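You operate a simulated robot arm through the tools that you are given. There is no shell and no other tool. Be economical: measure what you need, move in short steps, check, and stop when the job is done.

You are at the controls of a simulated robot arm. One attempt, no reset.

Task
Dust both broad leaves of the tall plant, then water it.
Fine: green cloth; soil damp, nothing spilt; cloth and can back on the bench. Set down upright: watering can. What is to be rubbed or washed off counts as gone when no trace of it is left.

Only the result counts: the job must be done as asked and must still hold three seconds after the hand-in. Knocking over, shifting, dropping, spilling or breaking anything else fails it. Flat cloth is picked up by pressing the open fingertips on it (5 to 10 N) and closing them slowly along it; thin cloth reads only 2 to 8 mm in the jaws.

Robot
A 7-joint arm with a two-finger parallel gripper on a trunk, on a base that drives. Base frame: it is fixed to the floor where the robot stands at the start and does not move with it; the origin is under the middle of the robot, x ahead of it, y to its left, z up. Readings come in m, degrees, newtons and seconds.
With the tool pointing down near the work surface it reaches from about 0.34 to 0.78 m from the robot's upright axis, wherever it stands. Its first joint turns from -166.0 to 166.0 degrees. Places, roughly: blue pot (7x7x11 cm) [0.7, 0, 0.8]; broad leaf by the doorway [0.3, -1.9, 0.5]; broad leaf by the sideboard [0.4, -1.8, 0.5]; tall plant [0.4, -1.9, 0.5]; white pot (7x7x11 cm) [0.7, 0.2, 0.8]. Payload 3.91 kg.
The tool frame sits at the grasp point between the pads (the TCP): z along the fingers, y along the line on which they close. The tips reach 0.03 m beyond it. Largest opening 0.11 m; finger width 0.02, thickness 0.01; the body of the gripper, 0.048 by 0.112 m, starts 0.055 m behind the TCP.
Orientation is that of the tool frame in the base frame, as a unit quaternion [x, y, z, w]. With the fingers straight down and closing along the base's y, the tool's x points along the base's -x, its y along +y and its z along -z.

Tools
- The arm moves only by the tool drive_tool. Its argument "motion" is a list of rows, each a list of 7 numbers: the shift along the tool's x, y, z in m, then the turn, a rotation vector about the tool's x, y, z in degrees, then the closure, from 0 (fully open) to 1 (shut). In form: [[x, y, z, rx, ry, rz, fingers], ...]. A call has 1 to 8 rows; each row is the pose to reach, as a shift and turn from the pose commanded when the call began, along the tool's axes at that moment. Each row takes 0.2 s and may step no farther than 0.05 m and 8.6 degrees from the row before; otherwise, or with a gripper value out of range, the whole call is refused. A pose out of reach is approached as far as the arm can. The call stops where the force on the tool passes 60 N (or 10 N more than at its start, if that is more) or the arm is blocked; 0.2 s more then pass. The fingers move at their own pace (about 0.153 m/s each) and stop on an object; they squeeze with about 23 N. The grip force told is the motor's: it shows also when the fingers shut on nothing. Time passes only in rows, and 0.2 s behind the last, so rows that repeat a pose let the fingers close. The reply holds the time, the measured pose of the TCP, the force on the tool along the base axes, the opening and the grip force, in the units named above and with some noise, with the torque about the TCP (base axes, N m) and any sound that the robot's microphone picked up.
- Cameras (640 x 400 px; columns grow to the right, rows downward): "scene" is now at [0.0047, 0.1428, 1.3646]; the picture's right is [-0.09, -1.00, 0.00], its down [-0.74, 0.07, -0.67] and it looks along [0.67, -0.06, -0.74] (base axes); focal length 290 px, centre (320, 200). "wrist" rides on the gripper at [0.077, 0.007, -0.114] in the tool frame; the picture's right is [-0.09, 1.00, 0.00], its down [-0.80, -0.07, -0.59] and it looks along [-0.59, -0.05, 0.80] (tool axes); focal length 270 px, centre (320, 200). There is no depth. A picture from a camera that has moved, and an enlarged one, comes with that camera's place and axes in the base frame and with its lens.
- snapshot(camera): a new picture of that camera. The clock stands still meanwhile.
- slide_trunk(by): slides the trunk up (or, below 0, down) by that many m; the arm and the scene camera ride with it, the base frame stays. It gives what a move gives, with no picture.
- base_move(legs): drives the robot by 1 to 6 legs, each [ahead, turn to the left] in m and degrees, along the robot's own axes; the way and the turn of a leg run together, so that a leg with both is an arc; at most 1.5 m and 180 degrees a leg. The arm and the cameras ride along, it lands a little off, and it stops where it bumps. It gives what a move gives.
- pan_tilt(pan, tilt): turns the head with the scene camera to pan (to the left, within 155 degrees either way) and tilt (down, from -29 to 69), counted from straight ahead of the robot. It gives what a move gives.
- enlarge(camera, box): a new picture of the part [left, top, right, bottom] of that camera's present view, enlarged. The clock stands still meanwhile.
- job_done(): hands the job in; it is judged then, once.

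Work in short steps. Places have to be worked out from the pictures, the camera data and where the tool is seen: move nearer, look again, correct. Check each grasp and each placing, and mend what went wrong. You have 120 turns and 90 pictures in all, those below and enlarged ones among them. Open the gripper and draw the arm clear of the work before you hand the job in, unless the task says otherwise; then end with one line.

The tools are called after "Request:" as a command line: name --pt "numbers of a row" for each row, then --argument value for the rest, lists and objects as JSON in quotes. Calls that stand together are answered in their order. drive_tool: Moves the arm, as the interface text tells. Its arguments: {"type":"object","properties":{"motion":{"type":"array","items":{"type":"array","items":{"type":"number"}}}},"required":["motion"]} The other tools are called the same way: slide_trunk (by) slides the trunk up or down; base_move (legs) drives the base; pan_tilt (pan, tilt) turns the head that bears the scene camera; snapshot (camera) takes a picture; enlarge (camera, box) takes an enlarged picture of a part of a camera's view; job_done () hands the job in.

At the start:

```text
t: 0.0
position: [0.4482, -0.0157, 0.9654]
orientation: [-0.001, 1.0, 0.0, 0.0]
wrist_force: [0.9, 0.8, -0.8]
torque: [0.03, -0.02, 0.02]
grip_width: 0.1099
finger_force: 0.0
trunk travel left (down, up): [-0.35, 0.26]
robot x, y, heading: [-0.0011, -0.0016, -0.2]
head pan, tilt: [-5.1, 48.0]
```

scene: 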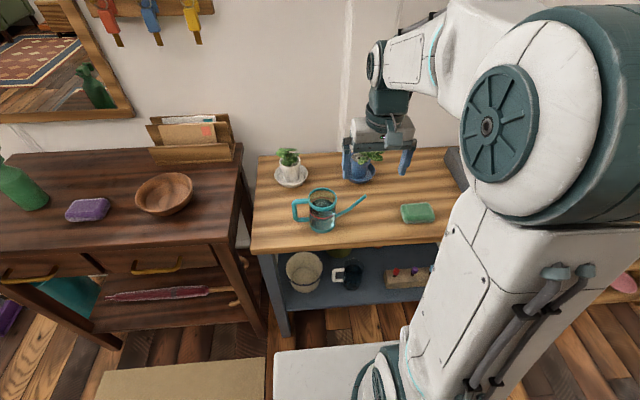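
wrist: 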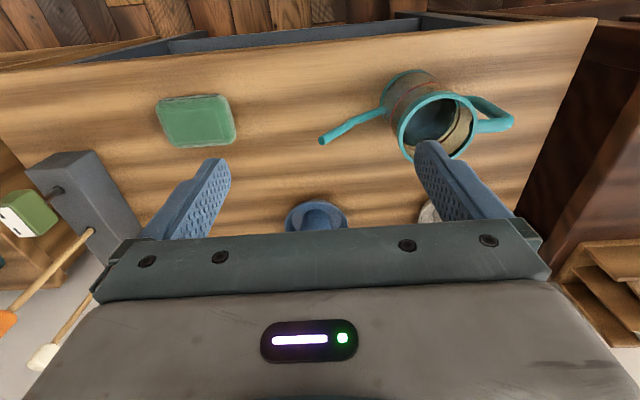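

I see a watering can and a green folded cloth (or sponge) on the bench. I'll look closer at these.

Request:
enlarge --camera "scene" --box '[250, 130, 470, 300]'

Request:
enlarge --camera "wrist" --box '[120, 50, 560, 250]'

Request:
pan_tilt --pan -85 --tilt 25

Request:
snapshot --camera "scene"

```text
2.35 times, centred on (360, 215) of scene
camera zoom: at [0.0047, 0.1428, 1.3646], right [-0.09, -1.0, 0.0], down [-0.74, 0.07, -0.67], along [0.67, -0.06, -0.74], focal length 682 px, centre (226, 165)
```

zoom: 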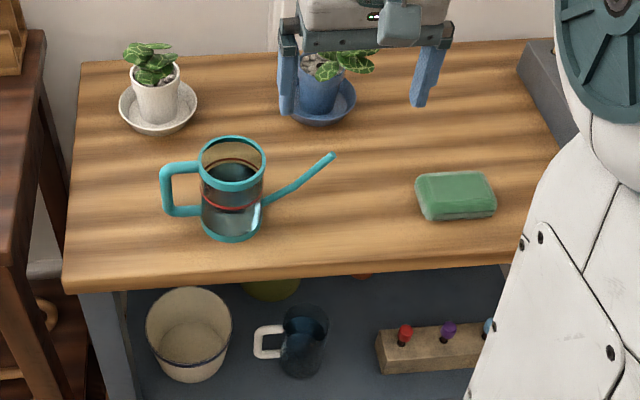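

```text
1.45 times, centred on (340, 150) of wrist
camera zoom: at [0.3718, -0.0076, 1.0793], right [0.09, 1.0, 0.0], down [0.8, -0.07, 0.59], along [0.59, -0.05, -0.8], focal length 393 px, centre (291, 273)
```

zoom: 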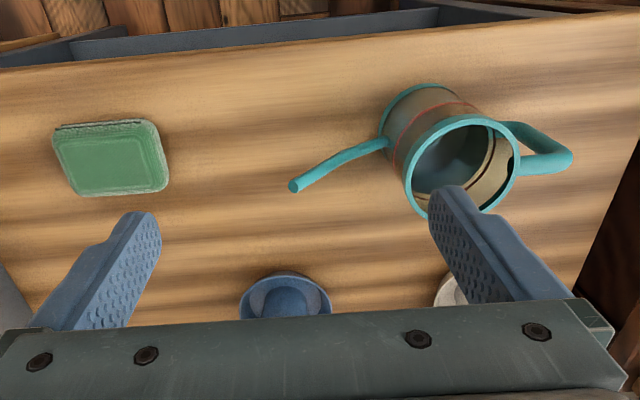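

```text
t: 1.5
position: [0.4477, -0.016, 0.964]
orientation: [0.0, 1.0, 0.0, 0.0]
wrist_force: [0.7, -0.1, 0.5]
torque: [0.01, 0.02, 0.0]
grip_width: 0.1099
finger_force: 0.0
trunk travel left (down, up): [-0.35, 0.26]
robot x, y, heading: [0.0011, -0.0002, 0.2]
head pan, tilt: [-85.0, 25.0]
```

```text
85 pictures are left
camera scene: at [-0.0658, 0.0581, 1.3993], right [-1.0, -0.09, 0.0], down [-0.04, 0.42, -0.91], along [0.08, -0.9, -0.42], focal length 290 px, centre (320, 200)
```

scene: 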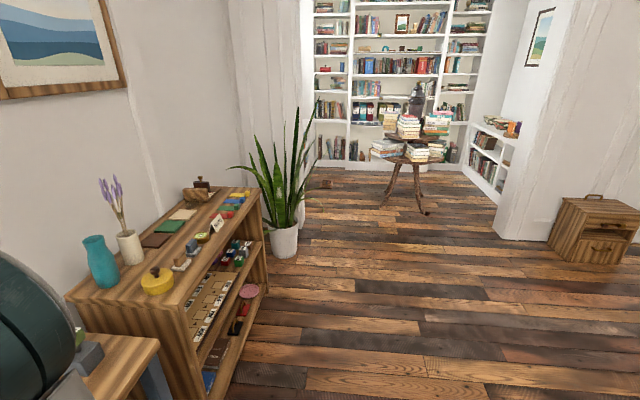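

The tall plant stands beyond the sideboard. I'll zoom in on the plant, the sideboard top and the green item.

Request:
enlarge --camera "scene" --box '[70, 90, 330, 310]'

Request:
enlarge --camera "scene" --box '[220, 95, 330, 270]'

Request:
enlarge --camera "wrist" --box '[140, 80, 260, 160]'

```text
1.82 times, centred on (200, 200) of scene
camera zoom: at [-0.0658, 0.0581, 1.3993], right [-1.0, -0.09, 0.0], down [-0.04, 0.42, -0.91], along [0.08, -0.9, -0.42], focal length 527 px, centre (538, 200)
```

zoom: 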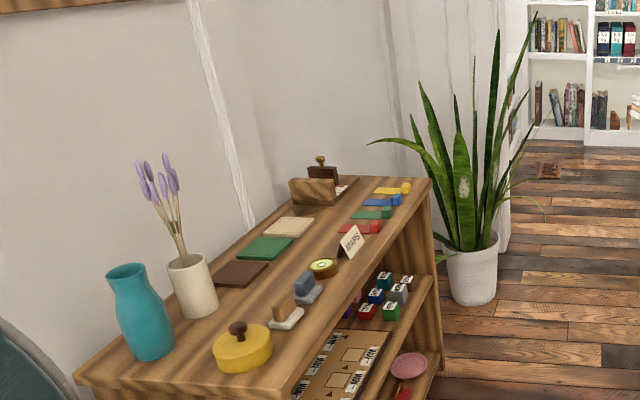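

```text
2.29 times, centred on (275, 182) of scene
camera zoom: at [-0.0658, 0.0581, 1.3993], right [-1.0, -0.09, 0.0], down [-0.04, 0.42, -0.91], along [0.08, -0.9, -0.42], focal length 662 px, centre (423, 240)
```

zoom: 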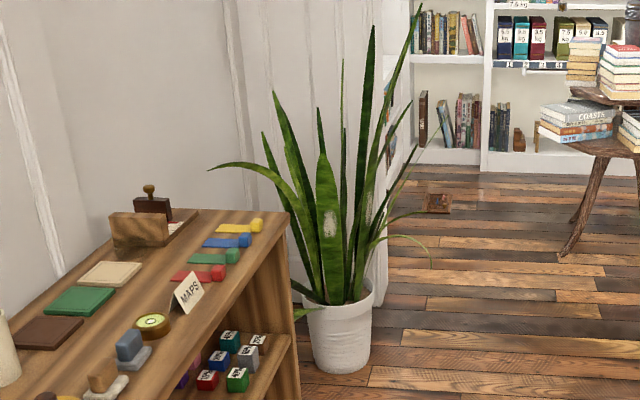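

```text
5.00 times, centred on (200, 120) of wrist
camera zoom: at [0.3718, -0.0076, 1.0793], right [0.09, 1.0, 0.0], down [0.8, -0.07, 0.59], along [0.59, -0.05, -0.8], focal length 1351 px, centre (920, 600)
```

zoom: 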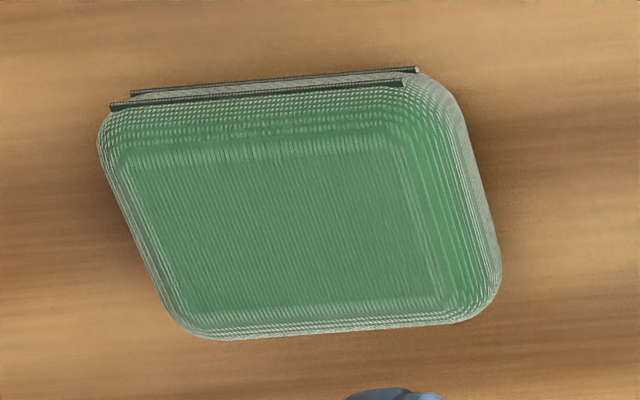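

The green folded pad is at about (0.477, -0.167), aligned with the axes, 8 cm along y. I'll move above it and check.

Request:
drive_tool --pt "-0.008 -0.04 0.02 0 0 0 0" --pt "-0.016 -0.08 0.04 0 0 0 0" --pt "-0.024 -0.12 0.06 0 0 0 0" --pt "-0.029 -0.151 0.09 0 0 0 0" --pt "-0.029 -0.151 0.12 0 0 0 0" --pt "-0.029 -0.151 0.12 0 0 0 0"

Request:
snapshot --camera "wrist"

Request:
pan_tilt --pan -20 --tilt 50

Request:
snapshot --camera "scene"

```text
t: 2.9
position: [0.4761, -0.1653, 0.8445]
orientation: [0.0, 1.0, -0.001, 0.0]
wrist_force: [0.0, 0.3, -0.1]
torque: [-0.03, -0.05, 0.0]
grip_width: 0.1097
finger_force: 0.2
trunk travel left (down, up): [-0.35, 0.26]
robot x, y, heading: [0.0008, -0.0038, -0.1]
head pan, tilt: [-85.0, 25.0]
```

```text
81 pictures are left
camera wrist: at [0.3998, -0.1579, 0.958], right [0.09, 1.0, 0.0], down [0.8, -0.07, 0.59], along [0.59, -0.05, -0.8], focal length 270 px, centre (320, 200)
```

wrist: 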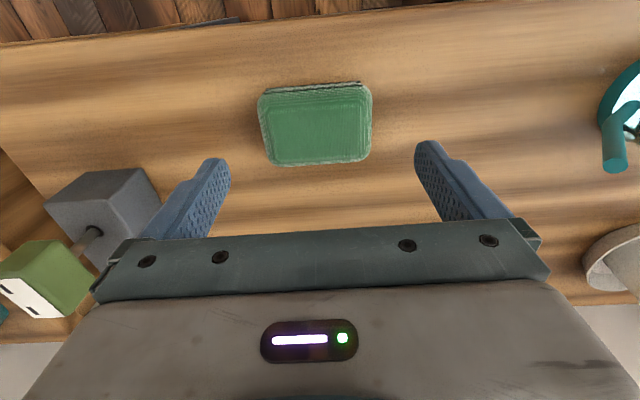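

```text
t: 4.3
position: [0.4762, -0.1658, 0.8441]
orientation: [0.0, 1.0, 0.0, 0.0]
wrist_force: [0.3, -0.2, 0.0]
torque: [0.03, -0.01, 0.02]
grip_width: 0.1099
finger_force: 0.0
trunk travel left (down, up): [-0.35, 0.26]
robot x, y, heading: [0.0011, 0.0016, 0.2]
head pan, tilt: [-20.0, 50.0]
```

```text
80 pictures are left
camera scene: at [-0.0015, 0.1234, 1.3619], right [-0.34, -0.94, 0.0], down [-0.72, 0.26, -0.64], along [0.6, -0.22, -0.77], focal length 290 px, centre (320, 200)
```

scene: 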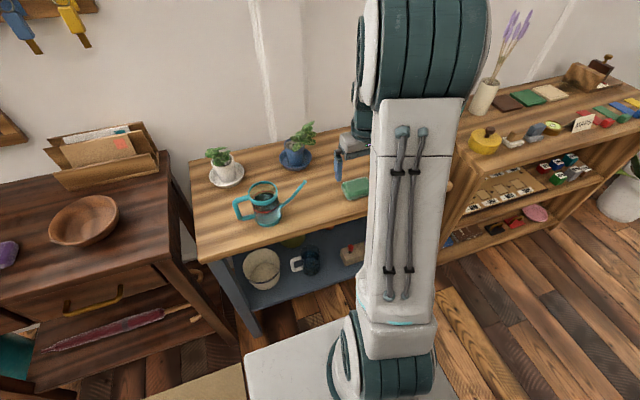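

Alignment is good. I'll go down until the tips sit about 1 cm above the bench, then close.

Request:
drive_tool --pt "0.002 -0.002 0.03 0 0 0 0" --pt "0.002 -0.002 0.05 0 0 0 0" --pt "0.002 -0.002 0.062 0 0 0 0" --pt "0.002 -0.002 0.062 0 0 0 0"

Request:
snapshot --camera "wrist"

```text
t: 5.3
position: [0.4771, -0.1669, 0.7814]
orientation: [0.001, 1.0, 0.001, -0.001]
wrist_force: [0.6, 0.6, 0.3]
torque: [-0.01, 0.0, -0.01]
grip_width: 0.1099
finger_force: 0.1
trunk travel left (down, up): [-0.35, 0.26]
robot x, y, heading: [0.0043, -0.0032, 0.2]
head pan, tilt: [-20.0, 50.0]
```

```text
79 pictures are left
camera wrist: at [0.4, -0.1596, 0.8965], right [0.09, 1.0, 0.0], down [0.8, -0.07, 0.59], along [0.59, -0.05, -0.8], focal length 270 px, centre (320, 200)
```

wrist: 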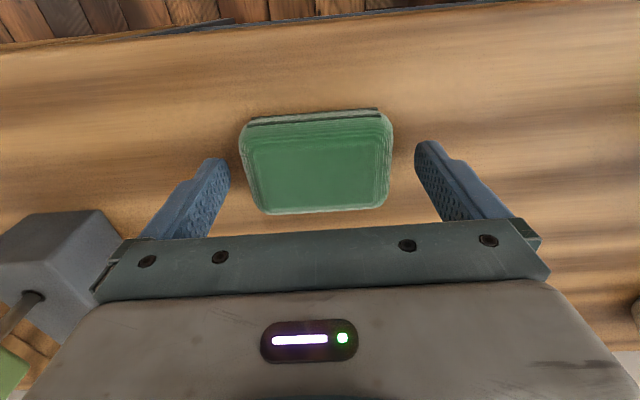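

The pad is centred between the tips and about 2 cm thick, so I'll close.

Request:
drive_tool --pt "0.002 0 0.001 0 0 0 0.2" --pt "0.002 0 0.001 0 0 0 0.4" --pt "0.002 0 0.001 0 0 0 0.6" --pt "0.002 0 0.001 0 0 0 0.8" --pt "0.002 0 0.001 0 0 0 1" --pt "0.002 0 0.001 0 0 0 1"

Request:
drive_tool --pt "0 0 -0.03 0 0 0 1" --pt "0 0 -0.06 0 0 0 1" --pt "0 0 -0.1 0 0 0 1" --pt "0 0 -0.14 0 0 0 1" --pt "0 0 -0.18 0 0 0 1" --pt "0 0 -0.18 0 0 0 1"

Request:
snapshot --camera "wrist"

Request:
snapshot --camera "scene"

```text
t: 6.7
position: [0.4743, -0.1667, 0.7816]
orientation: [0.0, 1.0, 0.0, 0.0]
wrist_force: [1.1, 1.2, 1.2]
torque: [0.03, -0.04, -0.05]
grip_width: 0.0839
finger_force: 23.0
trunk travel left (down, up): [-0.35, 0.26]
robot x, y, heading: [-0.0005, -0.0057, -0.3]
head pan, tilt: [-20.0, 50.0]
```

```text
t: 8.1
position: [0.474, -0.1676, 0.9602]
orientation: [0.0, 1.0, 0.0, 0.0]
wrist_force: [0.3, 0.1, 0.0]
torque: [-0.02, -0.03, 0.0]
grip_width: 0.0837
finger_force: 23.3
trunk travel left (down, up): [-0.35, 0.26]
robot x, y, heading: [0.0023, -0.0042, -0.0]
head pan, tilt: [-20.0, 50.0]
```

```text
78 pictures are left
camera wrist: at [0.3976, -0.1605, 1.0751], right [0.09, 1.0, 0.0], down [0.8, -0.07, 0.59], along [0.59, -0.05, -0.8], focal length 270 px, centre (320, 200)
```

wrist: 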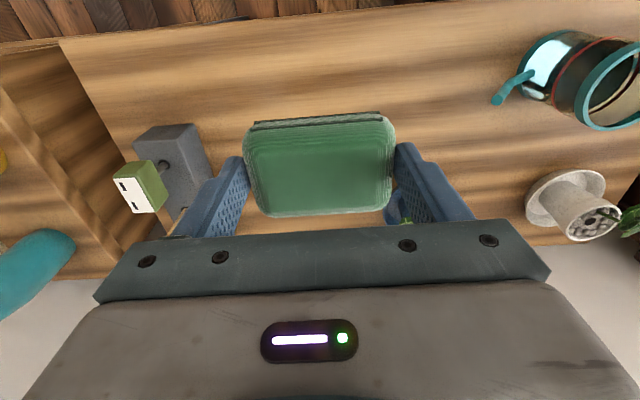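

```text
77 pictures are left
camera scene: at [-0.0017, 0.1235, 1.3618], right [-0.34, -0.94, 0.0], down [-0.72, 0.26, -0.64], along [0.6, -0.22, -0.77], focal length 290 px, centre (320, 200)
```

scene: 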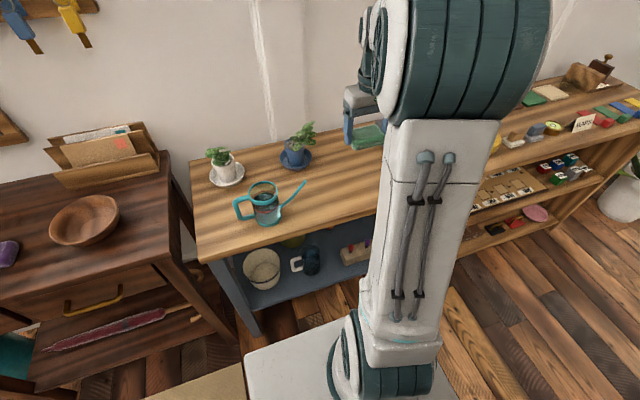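

The cloth is held (8.4 cm). Before driving I'll check the floor around the robot.

Request:
pan_tilt --pan -110 --tilt 45

Request:
snapshot --camera "scene"

Request:
pan_tilt --pan 150 --tilt 45

Request:
snapshot --camera "scene"

Request:
pan_tilt --pan 70 --tilt 50

Request:
snapshot --camera "scene"

```text
t: 9.7
position: [0.4746, -0.168, 0.9603]
orientation: [0.0, 1.0, 0.0, 0.0]
wrist_force: [1.0, 0.6, -0.6]
torque: [-0.01, 0.0, -0.03]
grip_width: 0.0837
finger_force: 23.0
trunk travel left (down, up): [-0.35, 0.26]
robot x, y, heading: [0.0006, -0.0023, 0.2]
head pan, tilt: [-110.0, 45.0]
```

```text
76 pictures are left
camera scene: at [-0.1016, 0.0734, 1.3688], right [-0.94, 0.34, 0.0], down [0.24, 0.66, -0.71], along [-0.24, -0.66, -0.71], focal length 290 px, centre (320, 200)
```

scene: 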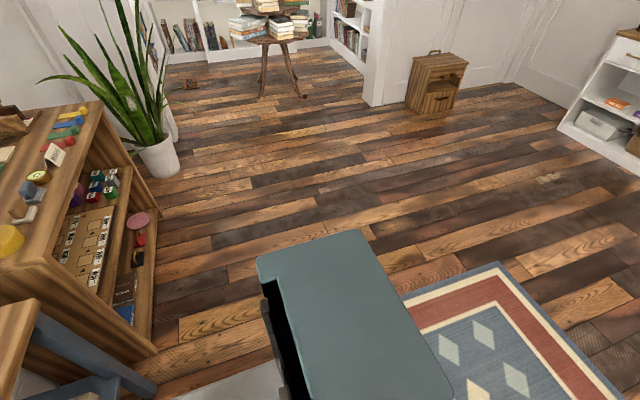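

```text
t: 13.4
position: [0.4737, -0.1683, 0.9597]
orientation: [0.0, 1.0, 0.0, 0.0]
wrist_force: [0.4, 0.1, -0.3]
torque: [0.0, 0.0, 0.02]
grip_width: 0.0838
finger_force: 23.4
trunk travel left (down, up): [-0.35, 0.26]
robot x, y, heading: [-0.0004, 0.0004, -0.2]
head pan, tilt: [150.0, 45.0]
```

```text
75 pictures are left
camera scene: at [-0.1443, 0.1905, 1.3688], right [0.5, 0.87, 0.0], down [0.61, -0.35, -0.71], along [-0.61, 0.35, -0.71], focal length 290 px, centre (320, 200)
```

scene: 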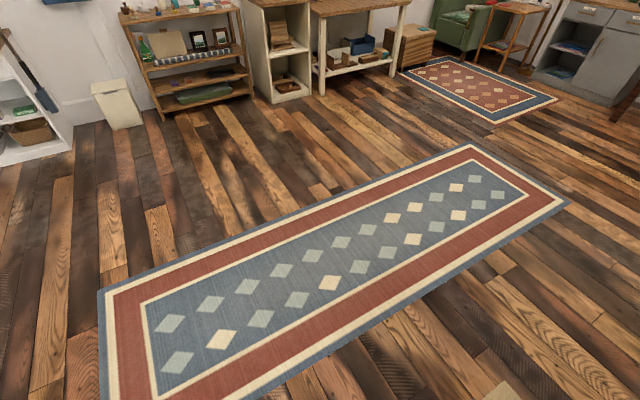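

```text
t: 14.9
position: [0.4746, -0.1684, 0.9608]
orientation: [0.001, 1.0, 0.0, 0.0]
wrist_force: [0.6, 0.3, -0.6]
torque: [0.0, 0.0, 0.0]
grip_width: 0.0839
finger_force: 23.1
trunk travel left (down, up): [-0.35, 0.26]
robot x, y, heading: [0.0013, -0.0024, 0.2]
head pan, tilt: [70.0, 50.0]
```

```text
74 pictures are left
camera scene: at [-0.0475, 0.2222, 1.3619], right [0.94, -0.34, 0.0], down [-0.26, -0.72, -0.64], along [0.22, 0.6, -0.77], focal length 290 px, centre (320, 200)
```

scene: 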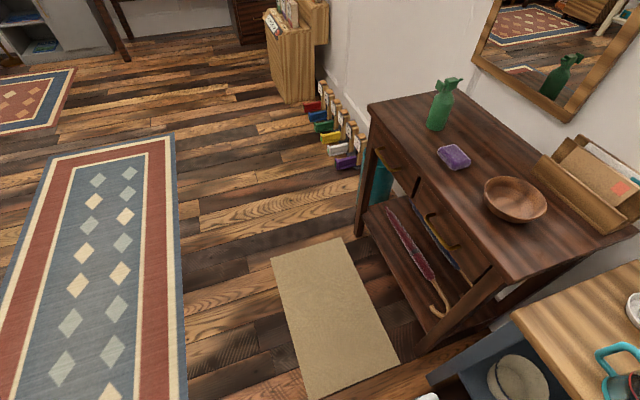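

All clear behind. I'll back off, turn right, drive alongside and face the plant from about 1.2 m.

Request:
base_move --legs '[[-0.5, 0], [0, -90], [1.0, 0], [0, 45]]'

Request:
pan_tilt --pan 0 --tilt 38

Request:
snapshot --camera "scene"

Request:
enlarge --camera "scene" --box '[220, 60, 420, 260]'

```text
t: 28.3
position: [-0.2719, -1.4382, 0.9602]
orientation: [0.388, 0.922, 0.0, -0.001]
wrist_force: [-0.4, -0.6, -0.4]
torque: [0.0, 0.02, 0.04]
grip_width: 0.0837
finger_force: 22.6
trunk travel left (down, up): [-0.35, 0.26]
robot x, y, heading: [-0.4784, -0.9809, -45.7]
head pan, tilt: [70.0, 50.0]
```

```text
t: 29.8
position: [-0.2727, -1.4378, 0.9605]
orientation: [0.388, 0.922, -0.001, -0.001]
wrist_force: [-0.1, 0.6, -0.6]
torque: [-0.02, -0.01, -0.02]
grip_width: 0.0837
finger_force: 23.1
trunk travel left (down, up): [-0.35, 0.26]
robot x, y, heading: [-0.4841, -0.9863, -45.8]
head pan, tilt: [0.0, 38.0]
```

```text
73 pictures are left
camera scene: at [-0.3688, -0.8826, 1.379], right [-0.71, -0.7, 0.0], down [-0.43, 0.44, -0.79], along [0.55, -0.56, -0.62], focal length 290 px, centre (320, 200)
```

scene: 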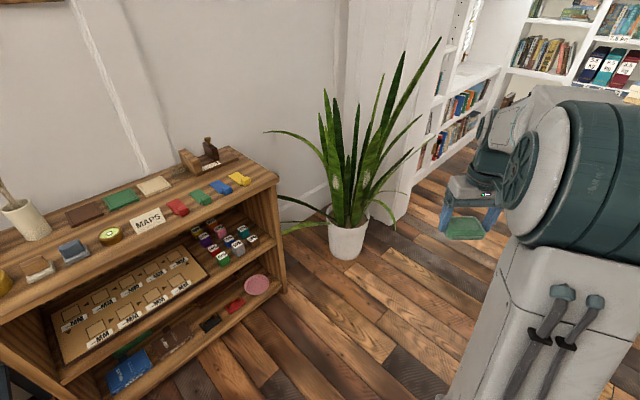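

```text
2.00 times, centred on (320, 160) of scene
camera zoom: at [-0.3688, -0.8826, 1.379], right [-0.71, -0.7, 0.0], down [-0.43, 0.44, -0.79], along [0.55, -0.56, -0.62], focal length 579 px, centre (320, 280)
```

zoom: 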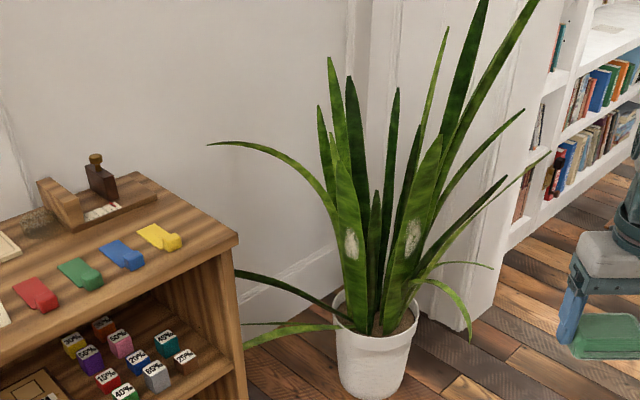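

Both dust patches show: left leaf about (0.38,-1.75,0.59) facing roughly +y, right leaf about (0.27,-1.85,0.62) facing roughly -x. Here in free space I'll swing the tool horizontal and centre it in front of the robot.

Request:
drive_tool --pt "-0.01 0.02 0 0 -8.5 0 1" --pt "-0.02 0.04 0 0 -17 0 1" --pt "-0.03 0.06 0 0 -25.5 0 1" --pt "-0.04 0.08 0 0 -34 0 1" --pt "-0.05 0.1 0 0 -42.5 0 1" --pt "-0.06 0.12 0 0 -51 0 1" --pt "-0.07 0.14 0 0 -59.5 0 1" --pt "-0.08 0.16 0 0 -68 0 1"

Request:
drive_tool --pt "0 0 0 0 -8 0 1" --pt "0 0 0 0 -15 0 1" --pt "0 0 0 0 -22 0 1" --pt "0 0 0 0 -22 0 1"

Request:
slide_trunk --by -0.25

Request:
snapshot --camera "wrist"

Request:
snapshot --camera "scene"

```text
t: 31.8
position: [-0.1537, -1.4196, 0.9515]
orientation: [0.335, 0.783, -0.216, 0.478]
wrist_force: [0.0, 0.4, -0.6]
torque: [0.03, -0.01, -0.03]
grip_width: 0.0837
finger_force: 23.1
out of reach, approached as far as the arm can: row 6, 7, 8
trunk travel left (down, up): [-0.35, 0.26]
robot x, y, heading: [-0.487, -0.9852, -45.6]
head pan, tilt: [0.0, 38.0]
stopped in row 8: the arm was blocked; the commanded pose is now the measured one
```

```text
t: 32.8
position: [-0.1541, -1.4192, 0.9518]
orientation: [0.288, 0.678, -0.275, 0.618]
wrist_force: [-0.5, 0.9, 0.5]
torque: [-0.03, -0.02, 0.0]
grip_width: 0.0838
finger_force: 23.4
trunk travel left (down, up): [-0.35, 0.26]
robot x, y, heading: [-0.4823, -0.9832, -45.5]
head pan, tilt: [0.0, 38.0]
```

```text
t: 35.3
position: [-0.1543, -1.4202, 0.7017]
orientation: [0.287, 0.678, -0.275, 0.618]
wrist_force: [0.0, -0.2, -0.4]
torque: [0.0, 0.03, 0.03]
grip_width: 0.0839
finger_force: 22.9
trunk travel left (down, up): [-0.1, 0.51]
robot x, y, heading: [-0.4863, -0.9786, -45.8]
head pan, tilt: [0.0, 38.0]
```

```text
71 pictures are left
camera wrist: at [-0.2319, -1.3282, 0.6354], right [0.73, 0.68, 0.07], down [-0.4, 0.35, 0.85], along [0.55, -0.65, 0.52], focal length 270 px, centre (320, 200)
```

wrist: 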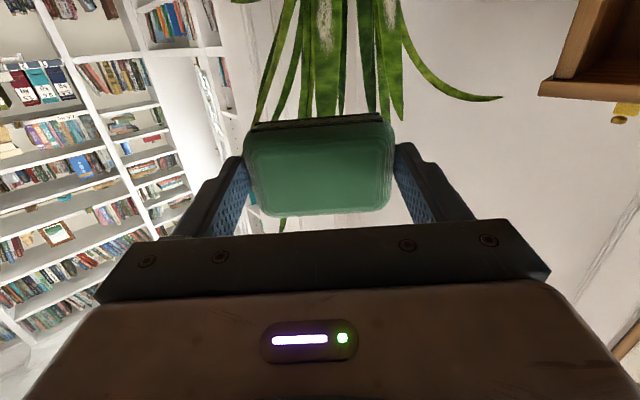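

```text
70 pictures are left
camera scene: at [-0.3686, -0.8829, 1.1291], right [-0.72, -0.7, 0.0], down [-0.43, 0.44, -0.79], along [0.55, -0.56, -0.62], focal length 290 px, centre (320, 200)
```

scene: 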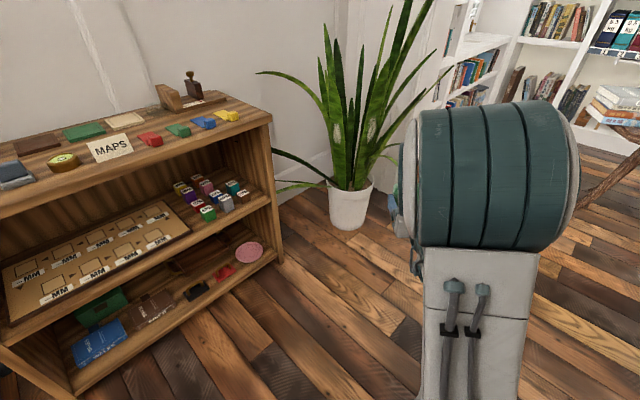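

The tool is nearly level. I'll spin it -90° about its axis so that the fingers close vertically and the wrist camera sits on the right, away from the sideboard.

Request:
drive_tool --pt "0 0 0 0 0 -8.5 1" --pt "0 0 0 0 0 -17 1" --pt "0 0 0 0 0 -25.5 1" --pt "0 0 0 0 0 -34 1" --pt "0 0 0 0 0 -42.5 1" --pt "0 0 0 0 0 -51 1" --pt "0 0 0 0 0 -59.5 1" --pt "0 0 0 0 0 -68 1"

Request:
drive_tool --pt "0 0 0 0 0 -8.5 1" --pt "0 0 0 0 0 -17 1" --pt "0 0 0 0 0 -22 1" --pt "0 0 0 0 0 -22 1"

Request:
snapshot --camera "wrist"

Request:
enlarge --camera "scene" --box '[260, 0, 460, 240]'

```text
t: 37.1
position: [-0.1546, -1.42, 0.7029]
orientation: [-0.143, 0.723, -0.573, 0.358]
wrist_force: [0.4, -0.2, 0.3]
torque: [0.03, 0.01, 0.0]
grip_width: 0.084
finger_force: 23.3
trunk travel left (down, up): [-0.1, 0.51]
robot x, y, heading: [-0.4852, -0.9816, -45.6]
head pan, tilt: [0.0, 38.0]
```

```text
t: 38.1
position: [-0.1539, -1.4207, 0.702]
orientation: [-0.277, 0.683, -0.631, 0.242]
wrist_force: [0.3, 0.4, -0.1]
torque: [0.04, 0.02, -0.01]
grip_width: 0.0838
finger_force: 22.9
trunk travel left (down, up): [-0.1, 0.51]
robot x, y, heading: [-0.4857, -0.9843, -45.6]
head pan, tilt: [0.0, 38.0]
```

```text
69 pictures are left
camera wrist: at [-0.288, -1.3882, 0.7075], right [-0.01, 0.11, -0.99], down [0.19, 0.98, 0.11], along [0.98, -0.18, -0.03], focal length 270 px, centre (320, 200)
```

wrist: 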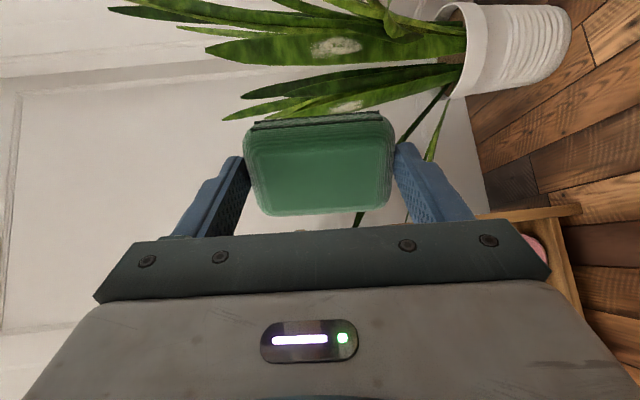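

```text
1.67 times, centred on (360, 120) of scene
camera zoom: at [-0.3685, -0.8828, 1.129], right [-0.72, -0.7, 0.0], down [-0.43, 0.44, -0.79], along [0.55, -0.56, -0.62], focal length 483 px, centre (253, 333)
```

zoom: 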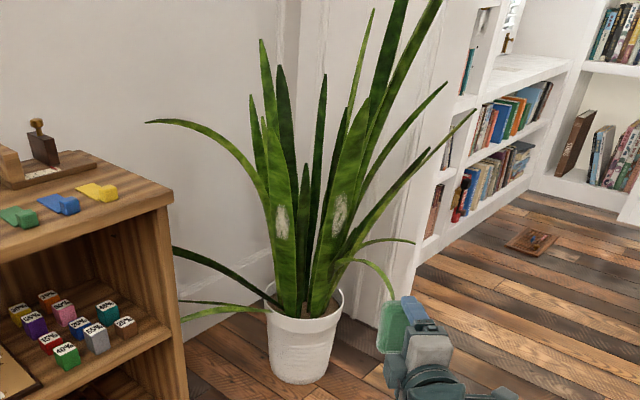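

Refined estimates: right patch (0.28,-1.86,0.605), left patch (0.40,-1.78,0.58), both about 10 cm tall. I'll drive 0.38 m closer and look again.

Request:
base_move --legs '[[0.38, 0]]'

Request:
snapshot --camera "wrist"

Request:
snapshot --camera "scene"

```text
t: 40.5
position: [0.1093, -1.6922, 0.7025]
orientation: [-0.276, 0.684, -0.631, 0.242]
wrist_force: [-0.4, 1.0, -0.9]
torque: [-0.01, -0.01, 0.02]
grip_width: 0.0837
finger_force: 22.8
trunk travel left (down, up): [-0.1, 0.51]
robot x, y, heading: [-0.2233, -1.2566, -45.8]
head pan, tilt: [0.0, 38.0]
```

```text
67 pictures are left
camera wrist: at [-0.0245, -1.6598, 0.7074], right [-0.01, 0.11, -0.99], down [0.19, 0.98, 0.11], along [0.98, -0.19, -0.03], focal length 270 px, centre (320, 200)
```

wrist: 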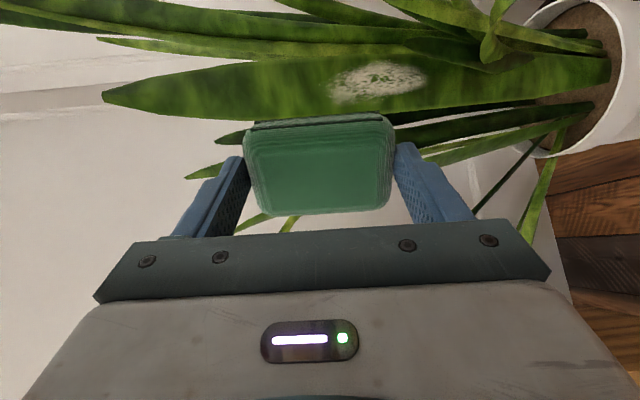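

```text
66 pictures are left
camera scene: at [-0.1044, -1.1544, 1.129], right [-0.72, -0.7, 0.0], down [-0.43, 0.44, -0.79], along [0.55, -0.57, -0.62], focal length 290 px, centre (320, 200)
```

scene: 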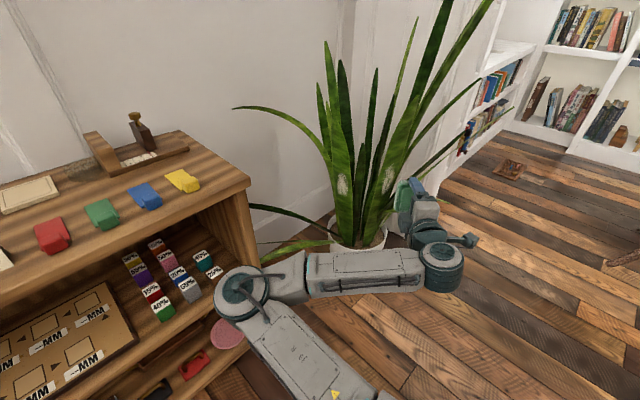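

Right patch refined to (0.265,-1.852,0.617); that leaf leans outward by about 12°. I'll bring the pad to about 6 cm in front of it, with yaw near -20° and pitch 12° up.

Request:
drive_tool --pt "0.008 0.019 0.029 3.4 -5.4 0 1" --pt "0.015 0.038 0.058 6.8 -10.8 0 1" --pt "0.023 0.057 0.087 10.2 -16.2 0 1" --pt "0.03 0.076 0.115 13.6 -21.6 0 1" --pt "0.038 0.095 0.144 17 -27 0 1" --pt "0.038 0.095 0.144 17 -27 0 1"

Request:
snapshot --camera "wrist"

Request:
snapshot --camera "scene"

```text
t: 41.9
position: [0.1766, -1.8056, 0.8119]
orientation: [-0.373, 0.584, -0.58, 0.429]
wrist_force: [0.4, 0.3, 0.2]
torque: [0.0, 0.01, -0.01]
grip_width: 0.0837
finger_force: 23.4
out of reach, approached as far as the arm can: row 1, 2, 3, 4, 5, 6
trunk travel left (down, up): [-0.1, 0.51]
robot x, y, heading: [-0.2214, -1.2543, -45.7]
head pan, tilt: [0.0, 38.0]
```

```text
65 pictures are left
camera wrist: at [0.0434, -1.8358, 0.7953], right [0.09, 0.13, -0.99], down [-0.28, 0.96, 0.1], along [0.96, 0.26, 0.13], focal length 270 px, centre (320, 200)
```

wrist: 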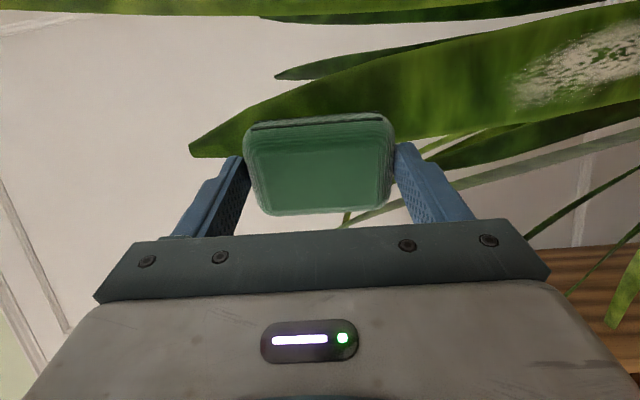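

```text
64 pictures are left
camera scene: at [-0.1045, -1.1545, 1.129], right [-0.72, -0.7, 0.0], down [-0.43, 0.44, -0.79], along [0.55, -0.56, -0.62], focal length 290 px, centre (320, 200)
```

scene: 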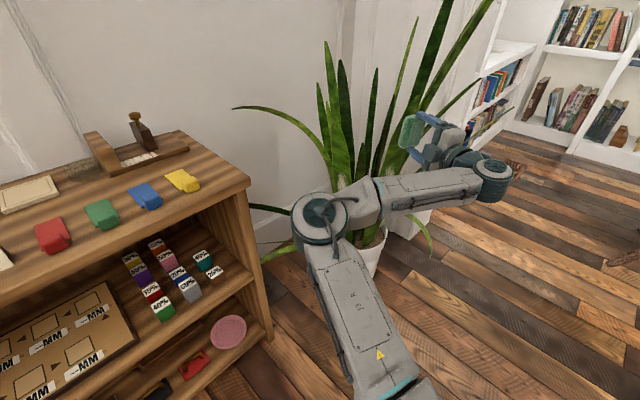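

The arm couldn't get that low in this posture. I'll use the remaining 0.1 m of trunk travel and test lowering again.

Request:
slide_trunk --by -0.1

Request:
drive_tool --pt "0 0.03 -0.02 0 0 0 1" --pt "0 0.06 -0.04 0 0 0 1" --pt "0 0.06 -0.04 0 0 0 1"

Request:
snapshot --camera "scene"

```text
t: 43.3
position: [0.1763, -1.8045, 0.711]
orientation: [-0.373, 0.585, -0.579, 0.429]
wrist_force: [-0.4, -0.1, -0.8]
torque: [-0.01, 0.03, 0.02]
grip_width: 0.0839
finger_force: 23.3
trunk travel left (down, up): [0.0, 0.61]
robot x, y, heading: [-0.2221, -1.2552, -45.7]
head pan, tilt: [0.0, 38.0]
```

```text
t: 44.1
position: [0.1406, -1.7811, 0.6865]
orientation: [-0.372, 0.596, -0.569, 0.428]
wrist_force: [0.5, -0.5, 0.3]
torque: [0.01, 0.02, 0.01]
grip_width: 0.0842
finger_force: 23.1
out of reach, approached as far as the arm can: row 1, 2, 3
trunk travel left (down, up): [0.0, 0.61]
robot x, y, heading: [-0.2176, -1.2535, -45.9]
head pan, tilt: [0.0, 38.0]
```

```text
63 pictures are left
camera scene: at [-0.1044, -1.1545, 1.029], right [-0.72, -0.7, 0.0], down [-0.43, 0.44, -0.79], along [0.55, -0.57, -0.62], focal length 290 px, centre (320, 200)
```

scene: 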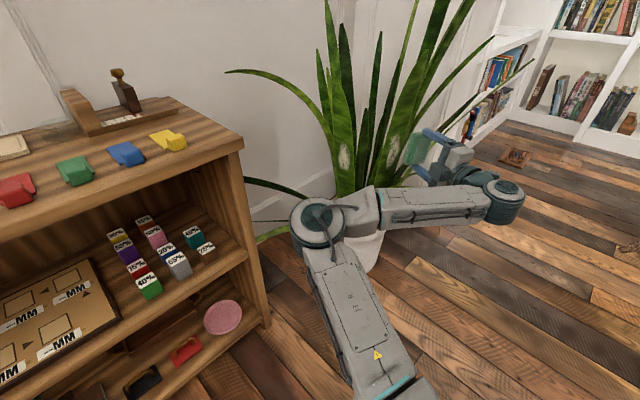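

The wrist bend limits this stance. I'll reposition straight behind the right leaf's normal at about 0.9 m, so that the arm reaches forward more extended.

Request:
base_move --legs '[[-0.5, 0], [0, -44], [0.66, 0], [0, 68]]'

Request:
drive_tool --pt "0 0 0 0 8 0 1" --pt "0 0 0 0 16 0 1" --pt "0 0 0 0 24 0 1" --pt "0 0 0 0 24 0 1"

Request:
snapshot --camera "scene"

Request:
snapshot --camera "wrist"

```text
t: 55.3
position: [-0.0319, -1.9107, 0.6873]
orientation: [-0.483, 0.508, -0.472, 0.535]
wrist_force: [-1.0, -0.8, -0.1]
torque: [0.02, 0.03, 0.02]
grip_width: 0.0838
finger_force: 22.8
trunk travel left (down, up): [0.0, 0.61]
robot x, y, heading: [-0.5706, -1.5689, -22.3]
head pan, tilt: [0.0, 38.0]
```

```text
t: 56.3
position: [-0.0326, -1.9098, 0.6867]
orientation: [-0.375, 0.609, -0.562, 0.416]
wrist_force: [0.2, 0.4, 0.9]
torque: [0.0, 0.01, 0.0]
grip_width: 0.0837
finger_force: 23.0
trunk travel left (down, up): [0.0, 0.61]
robot x, y, heading: [-0.5735, -1.5674, -22.5]
head pan, tilt: [0.0, 38.0]
```

```text
62 pictures are left
camera scene: at [-0.5041, -1.4314, 1.029], right [-0.38, -0.92, 0.0], down [-0.57, 0.24, -0.79], along [0.73, -0.3, -0.62], focal length 290 px, centre (320, 200)
```

scene: 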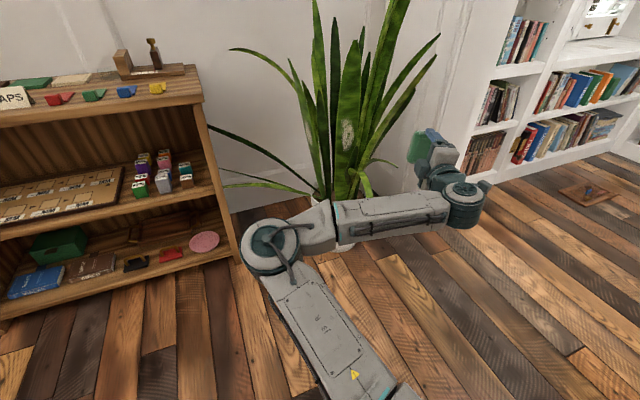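

```text
61 pictures are left
camera wrist: at [-0.1666, -1.9367, 0.676], right [0.04, 0.17, -0.98], down [-0.25, 0.96, 0.15], along [0.97, 0.24, 0.09], focal length 270 px, centre (320, 200)
```

wrist: 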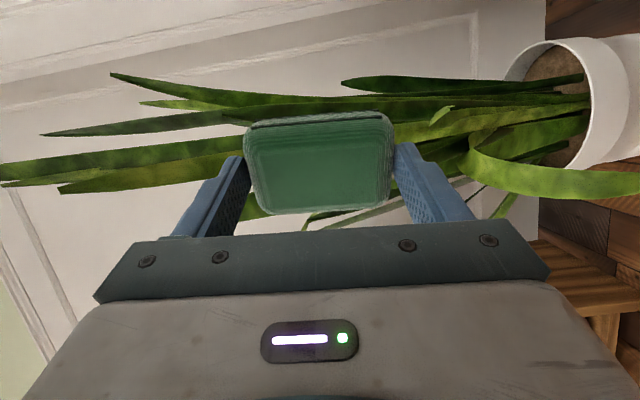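

Now I'll move to the pre-contact point about 6 cm in front of the right leaf's patch, checking reach.

Request:
drive_tool --pt "-0.03 0.017 0.02 0 0 0 1" --pt "-0.06 0.034 0.045 0 0 0 1" --pt "-0.09 0.05 0.075 0 0 0 1" --pt "-0.115 0.067 0.1 2 0 0 1" --pt "-0.135 0.084 0.13 4 0 0 1" --pt "-0.154 0.101 0.157 6 0 0 1" --pt "-0.154 0.101 0.157 10 0 0 1"

Request:
snapshot --camera "wrist"

Request:
snapshot --camera "scene"

```text
t: 57.9
position: [0.1683, -1.815, 0.6665]
orientation: [-0.369, 0.604, -0.57, 0.417]
wrist_force: [-0.1, -0.2, -0.6]
torque: [0.01, -0.01, -0.01]
grip_width: 0.0836
finger_force: 22.9
out of reach, approached as far as the arm can: row 4, 5, 6, 7
trunk travel left (down, up): [0.0, 0.61]
robot x, y, heading: [-0.5744, -1.5681, -22.5]
head pan, tilt: [0.0, 38.0]
```

```text
60 pictures are left
camera wrist: at [0.0332, -1.8416, 0.6546], right [0.06, 0.16, -0.99], down [-0.25, 0.96, 0.14], along [0.97, 0.23, 0.1], focal length 270 px, centre (320, 200)
```

wrist: 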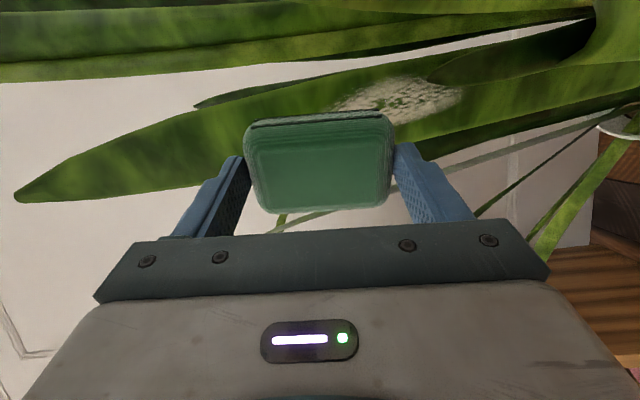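

```text
59 pictures are left
camera scene: at [-0.5041, -1.4313, 1.029], right [-0.38, -0.92, 0.0], down [-0.57, 0.24, -0.79], along [0.73, -0.3, -0.62], focal length 290 px, centre (320, 200)
```

scene: 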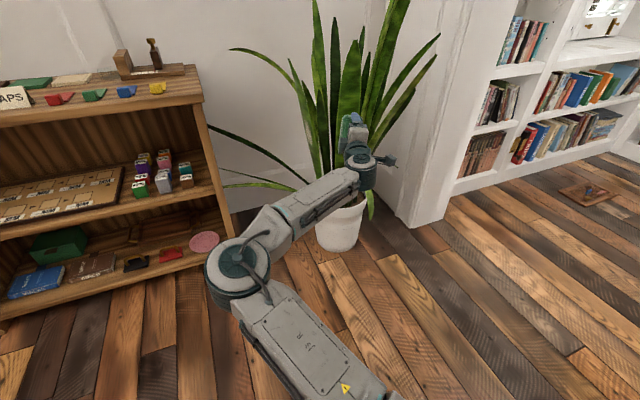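

The forward/low limit seems to come from the arm's swivel after the spin. I'll back off slightly and undo the spin, so the fingers close horizontally with the camera below, then see whether the elbow gets free.

Request:
drive_tool --pt "0 0 -0.04 0 0 8.5 1" --pt "0 0 -0.06 0 0 17 1" --pt "0 0 -0.06 0 0 25.5 1" --pt "0 0 -0.06 0 0 34 1" --pt "0 0 -0.06 0 0 42.5 1" --pt "0 0 -0.06 0 0 51 1" --pt "0 0 -0.06 0 0 59.5 1" --pt "0 0 -0.06 0 0 68 1"

Request:
drive_tool --pt "0 0 0 0 0 8.5 1" --pt "0 0 0 0 0 17 1" --pt "0 0 0 0 0 22 1" --pt "0.02 0 0 0 0 22 1" --pt "0.04 0 0 0 0 22 1" --pt "0.06 0 0 0 0 22 1" --pt "0.06 0 0 0 0 22 1"

Request:
snapshot --camera "scene"

```text
t: 59.7
position: [0.111, -1.7908, 0.6674]
orientation: [0.031, 0.707, -0.24, 0.664]
wrist_force: [0.5, 0.0, 0.2]
torque: [0.0, -0.01, 0.01]
grip_width: 0.0839
finger_force: 22.6
trunk travel left (down, up): [0.0, 0.61]
robot x, y, heading: [-0.5699, -1.57, -22.4]
head pan, tilt: [0.0, 38.0]
```

```text
t: 61.3
position: [0.113, -1.7851, 0.6424]
orientation: [0.168, 0.691, -0.11, 0.694]
wrist_force: [-0.4, 0.3, -0.5]
torque: [0.02, 0.01, 0.01]
grip_width: 0.0841
finger_force: 23.7
out of reach, approached as far as the arm can: row 4, 5, 6, 7
trunk travel left (down, up): [0.0, 0.61]
robot x, y, heading: [-0.5729, -1.5653, -22.5]
head pan, tilt: [0.0, 38.0]
```

```text
58 pictures are left
camera scene: at [-0.5041, -1.4313, 1.029], right [-0.38, -0.92, 0.0], down [-0.57, 0.24, -0.79], along [0.73, -0.3, -0.62], focal length 290 px, centre (320, 200)
```

scene: 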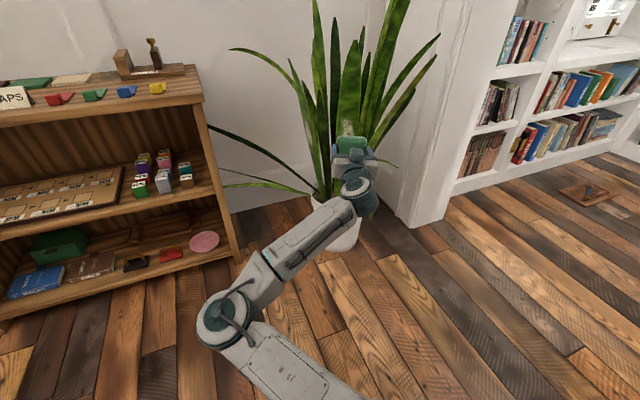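

The swivel barely changed. Pitching the tool downward should let it reach lower, so I'll test 25° down at TCP z about 0.60.

Request:
drive_tool --pt "0 0 -0.01 0 8 0 1" --pt "0.01 0 -0.01 0 16 0 1" --pt "0.025 0 -0.01 0 24 0 1" --pt "0.045 0 -0.01 0 25 0 1" --pt "0.045 0 -0.01 0 25 0 1"

Request:
snapshot --camera "wrist"

```text
t: 62.5
position: [0.105, -1.7775, 0.5961]
orientation: [0.185, 0.824, -0.07, 0.531]
wrist_force: [1.0, 0.4, 0.2]
torque: [-0.04, 0.02, 0.0]
grip_width: 0.0838
finger_force: 22.9
trunk travel left (down, up): [0.0, 0.61]
robot x, y, heading: [-0.574, -1.5711, -22.4]
head pan, tilt: [0.0, 38.0]
```

```text
57 pictures are left
camera wrist: at [-0.0183, -1.7174, 0.5759], right [0.41, 0.9, 0.16], down [-0.24, -0.06, 0.97], along [0.88, -0.44, 0.19], focal length 270 px, centre (320, 200)
```

wrist: 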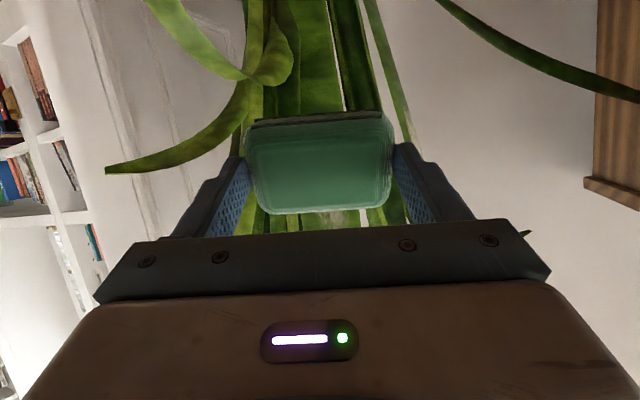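

With that pitch the arm gets low enough. I'll approach until the pad's top edge is about 2.5 cm short of the patch, then look.

Request:
drive_tool --pt "-0.019 -0.002 0.028 0 0 0 1" --pt "-0.037 -0.004 0.056 0 0 0 1" --pt "-0.056 -0.005 0.084 0 0 0 1" --pt "-0.056 -0.005 0.084 0 0 0 1"

Request:
snapshot --camera "wrist"

Request:
enlarge --camera "scene" --box '[280, 80, 440, 180]'

```text
t: 63.5
position: [0.1941, -1.8223, 0.6112]
orientation: [0.186, 0.823, -0.071, 0.532]
wrist_force: [-0.1, 0.9, -0.2]
torque: [-0.03, 0.06, -0.02]
grip_width: 0.0837
finger_force: 22.8
trunk travel left (down, up): [0.0, 0.61]
robot x, y, heading: [-0.5712, -1.5657, -22.6]
head pan, tilt: [0.0, 38.0]
```

```text
56 pictures are left
camera wrist: at [0.0717, -1.7617, 0.5914], right [0.41, 0.9, 0.16], down [-0.24, -0.06, 0.97], along [0.88, -0.44, 0.19], focal length 270 px, centre (320, 200)
```

wrist: 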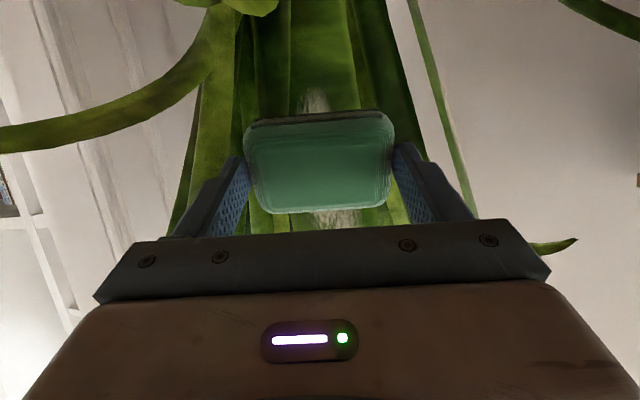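

```text
4.00 times, centred on (360, 130) of scene
camera zoom: at [-0.5041, -1.4313, 1.029], right [-0.38, -0.92, 0.0], down [-0.57, 0.24, -0.79], along [0.73, -0.3, -0.62], focal length 1159 px, centre (160, 480)
```

zoom: 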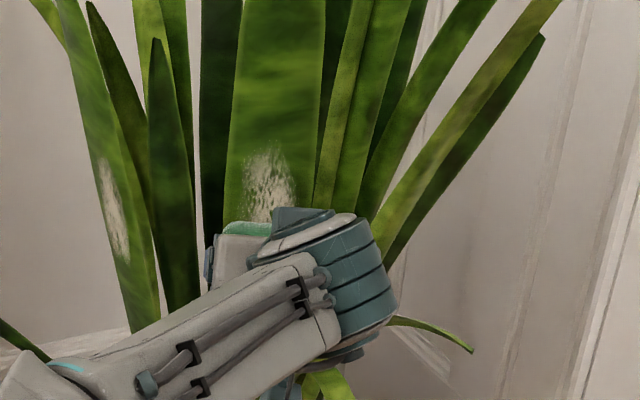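

The patch is centred behind the pad. I'll advance in small steps and watch the force.

Request:
drive_tool --pt "-0.0043 -0.0006 0.009 0 0 0 1" --pt "-0.0064 -0.0009 0.0135 0 0 0 1"

Request:
drive_tool --pt "-0.0022 -0.0003 0.0045 0 0 0 1" --pt "-0.0043 -0.0006 0.009 0 0 0 1"

```text
t: 64.1
position: [0.2085, -1.8277, 0.6123]
orientation: [0.185, 0.823, -0.071, 0.533]
wrist_force: [0.3, 0.5, 0.0]
torque: [0.01, 0.01, -0.01]
grip_width: 0.0839
finger_force: 22.8
trunk travel left (down, up): [0.0, 0.61]
robot x, y, heading: [-0.575, -1.5671, -22.4]
head pan, tilt: [0.0, 38.0]
```

```text
t: 64.7
position: [0.2161, -1.8319, 0.6109]
orientation: [0.186, 0.823, -0.071, 0.532]
wrist_force: [-0.5, 0.1, 0.0]
torque: [0.0, 0.01, 0.04]
grip_width: 0.0837
finger_force: 22.9
trunk travel left (down, up): [0.0, 0.61]
robot x, y, heading: [-0.5756, -1.5645, -22.7]
head pan, tilt: [0.0, 38.0]
```

Request:
drive_tool --pt "-0.0022 -0.0003 0.0045 0 0 0 1" --pt "-0.0043 -0.0006 0.009 0 0 0 1"

Request:
enlarge --camera "wrist" --box '[160, 0, 480, 240]'

```text
t: 65.3
position: [0.2245, -1.8368, 0.6113]
orientation: [0.186, 0.823, -0.071, 0.531]
wrist_force: [-24.2, 5.4, -6.1]
torque: [-0.23, 0.01, 0.78]
grip_width: 0.0846
finger_force: 22.8
trunk travel left (down, up): [0.0, 0.61]
robot x, y, heading: [-0.5748, -1.57, -22.6]
head pan, tilt: [0.0, 38.0]
```

```text
1.67 times, centred on (320, 120) of wrist
camera zoom: at [0.1015, -1.7764, 0.5914], right [0.41, 0.9, 0.16], down [-0.24, -0.06, 0.97], along [0.88, -0.44, 0.19], focal length 450 px, centre (320, 333)
```

zoom: 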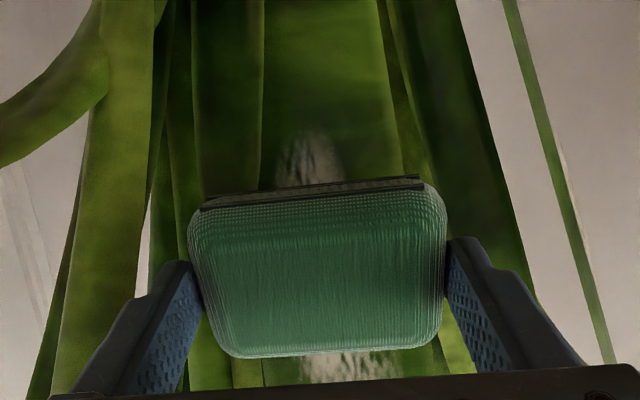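

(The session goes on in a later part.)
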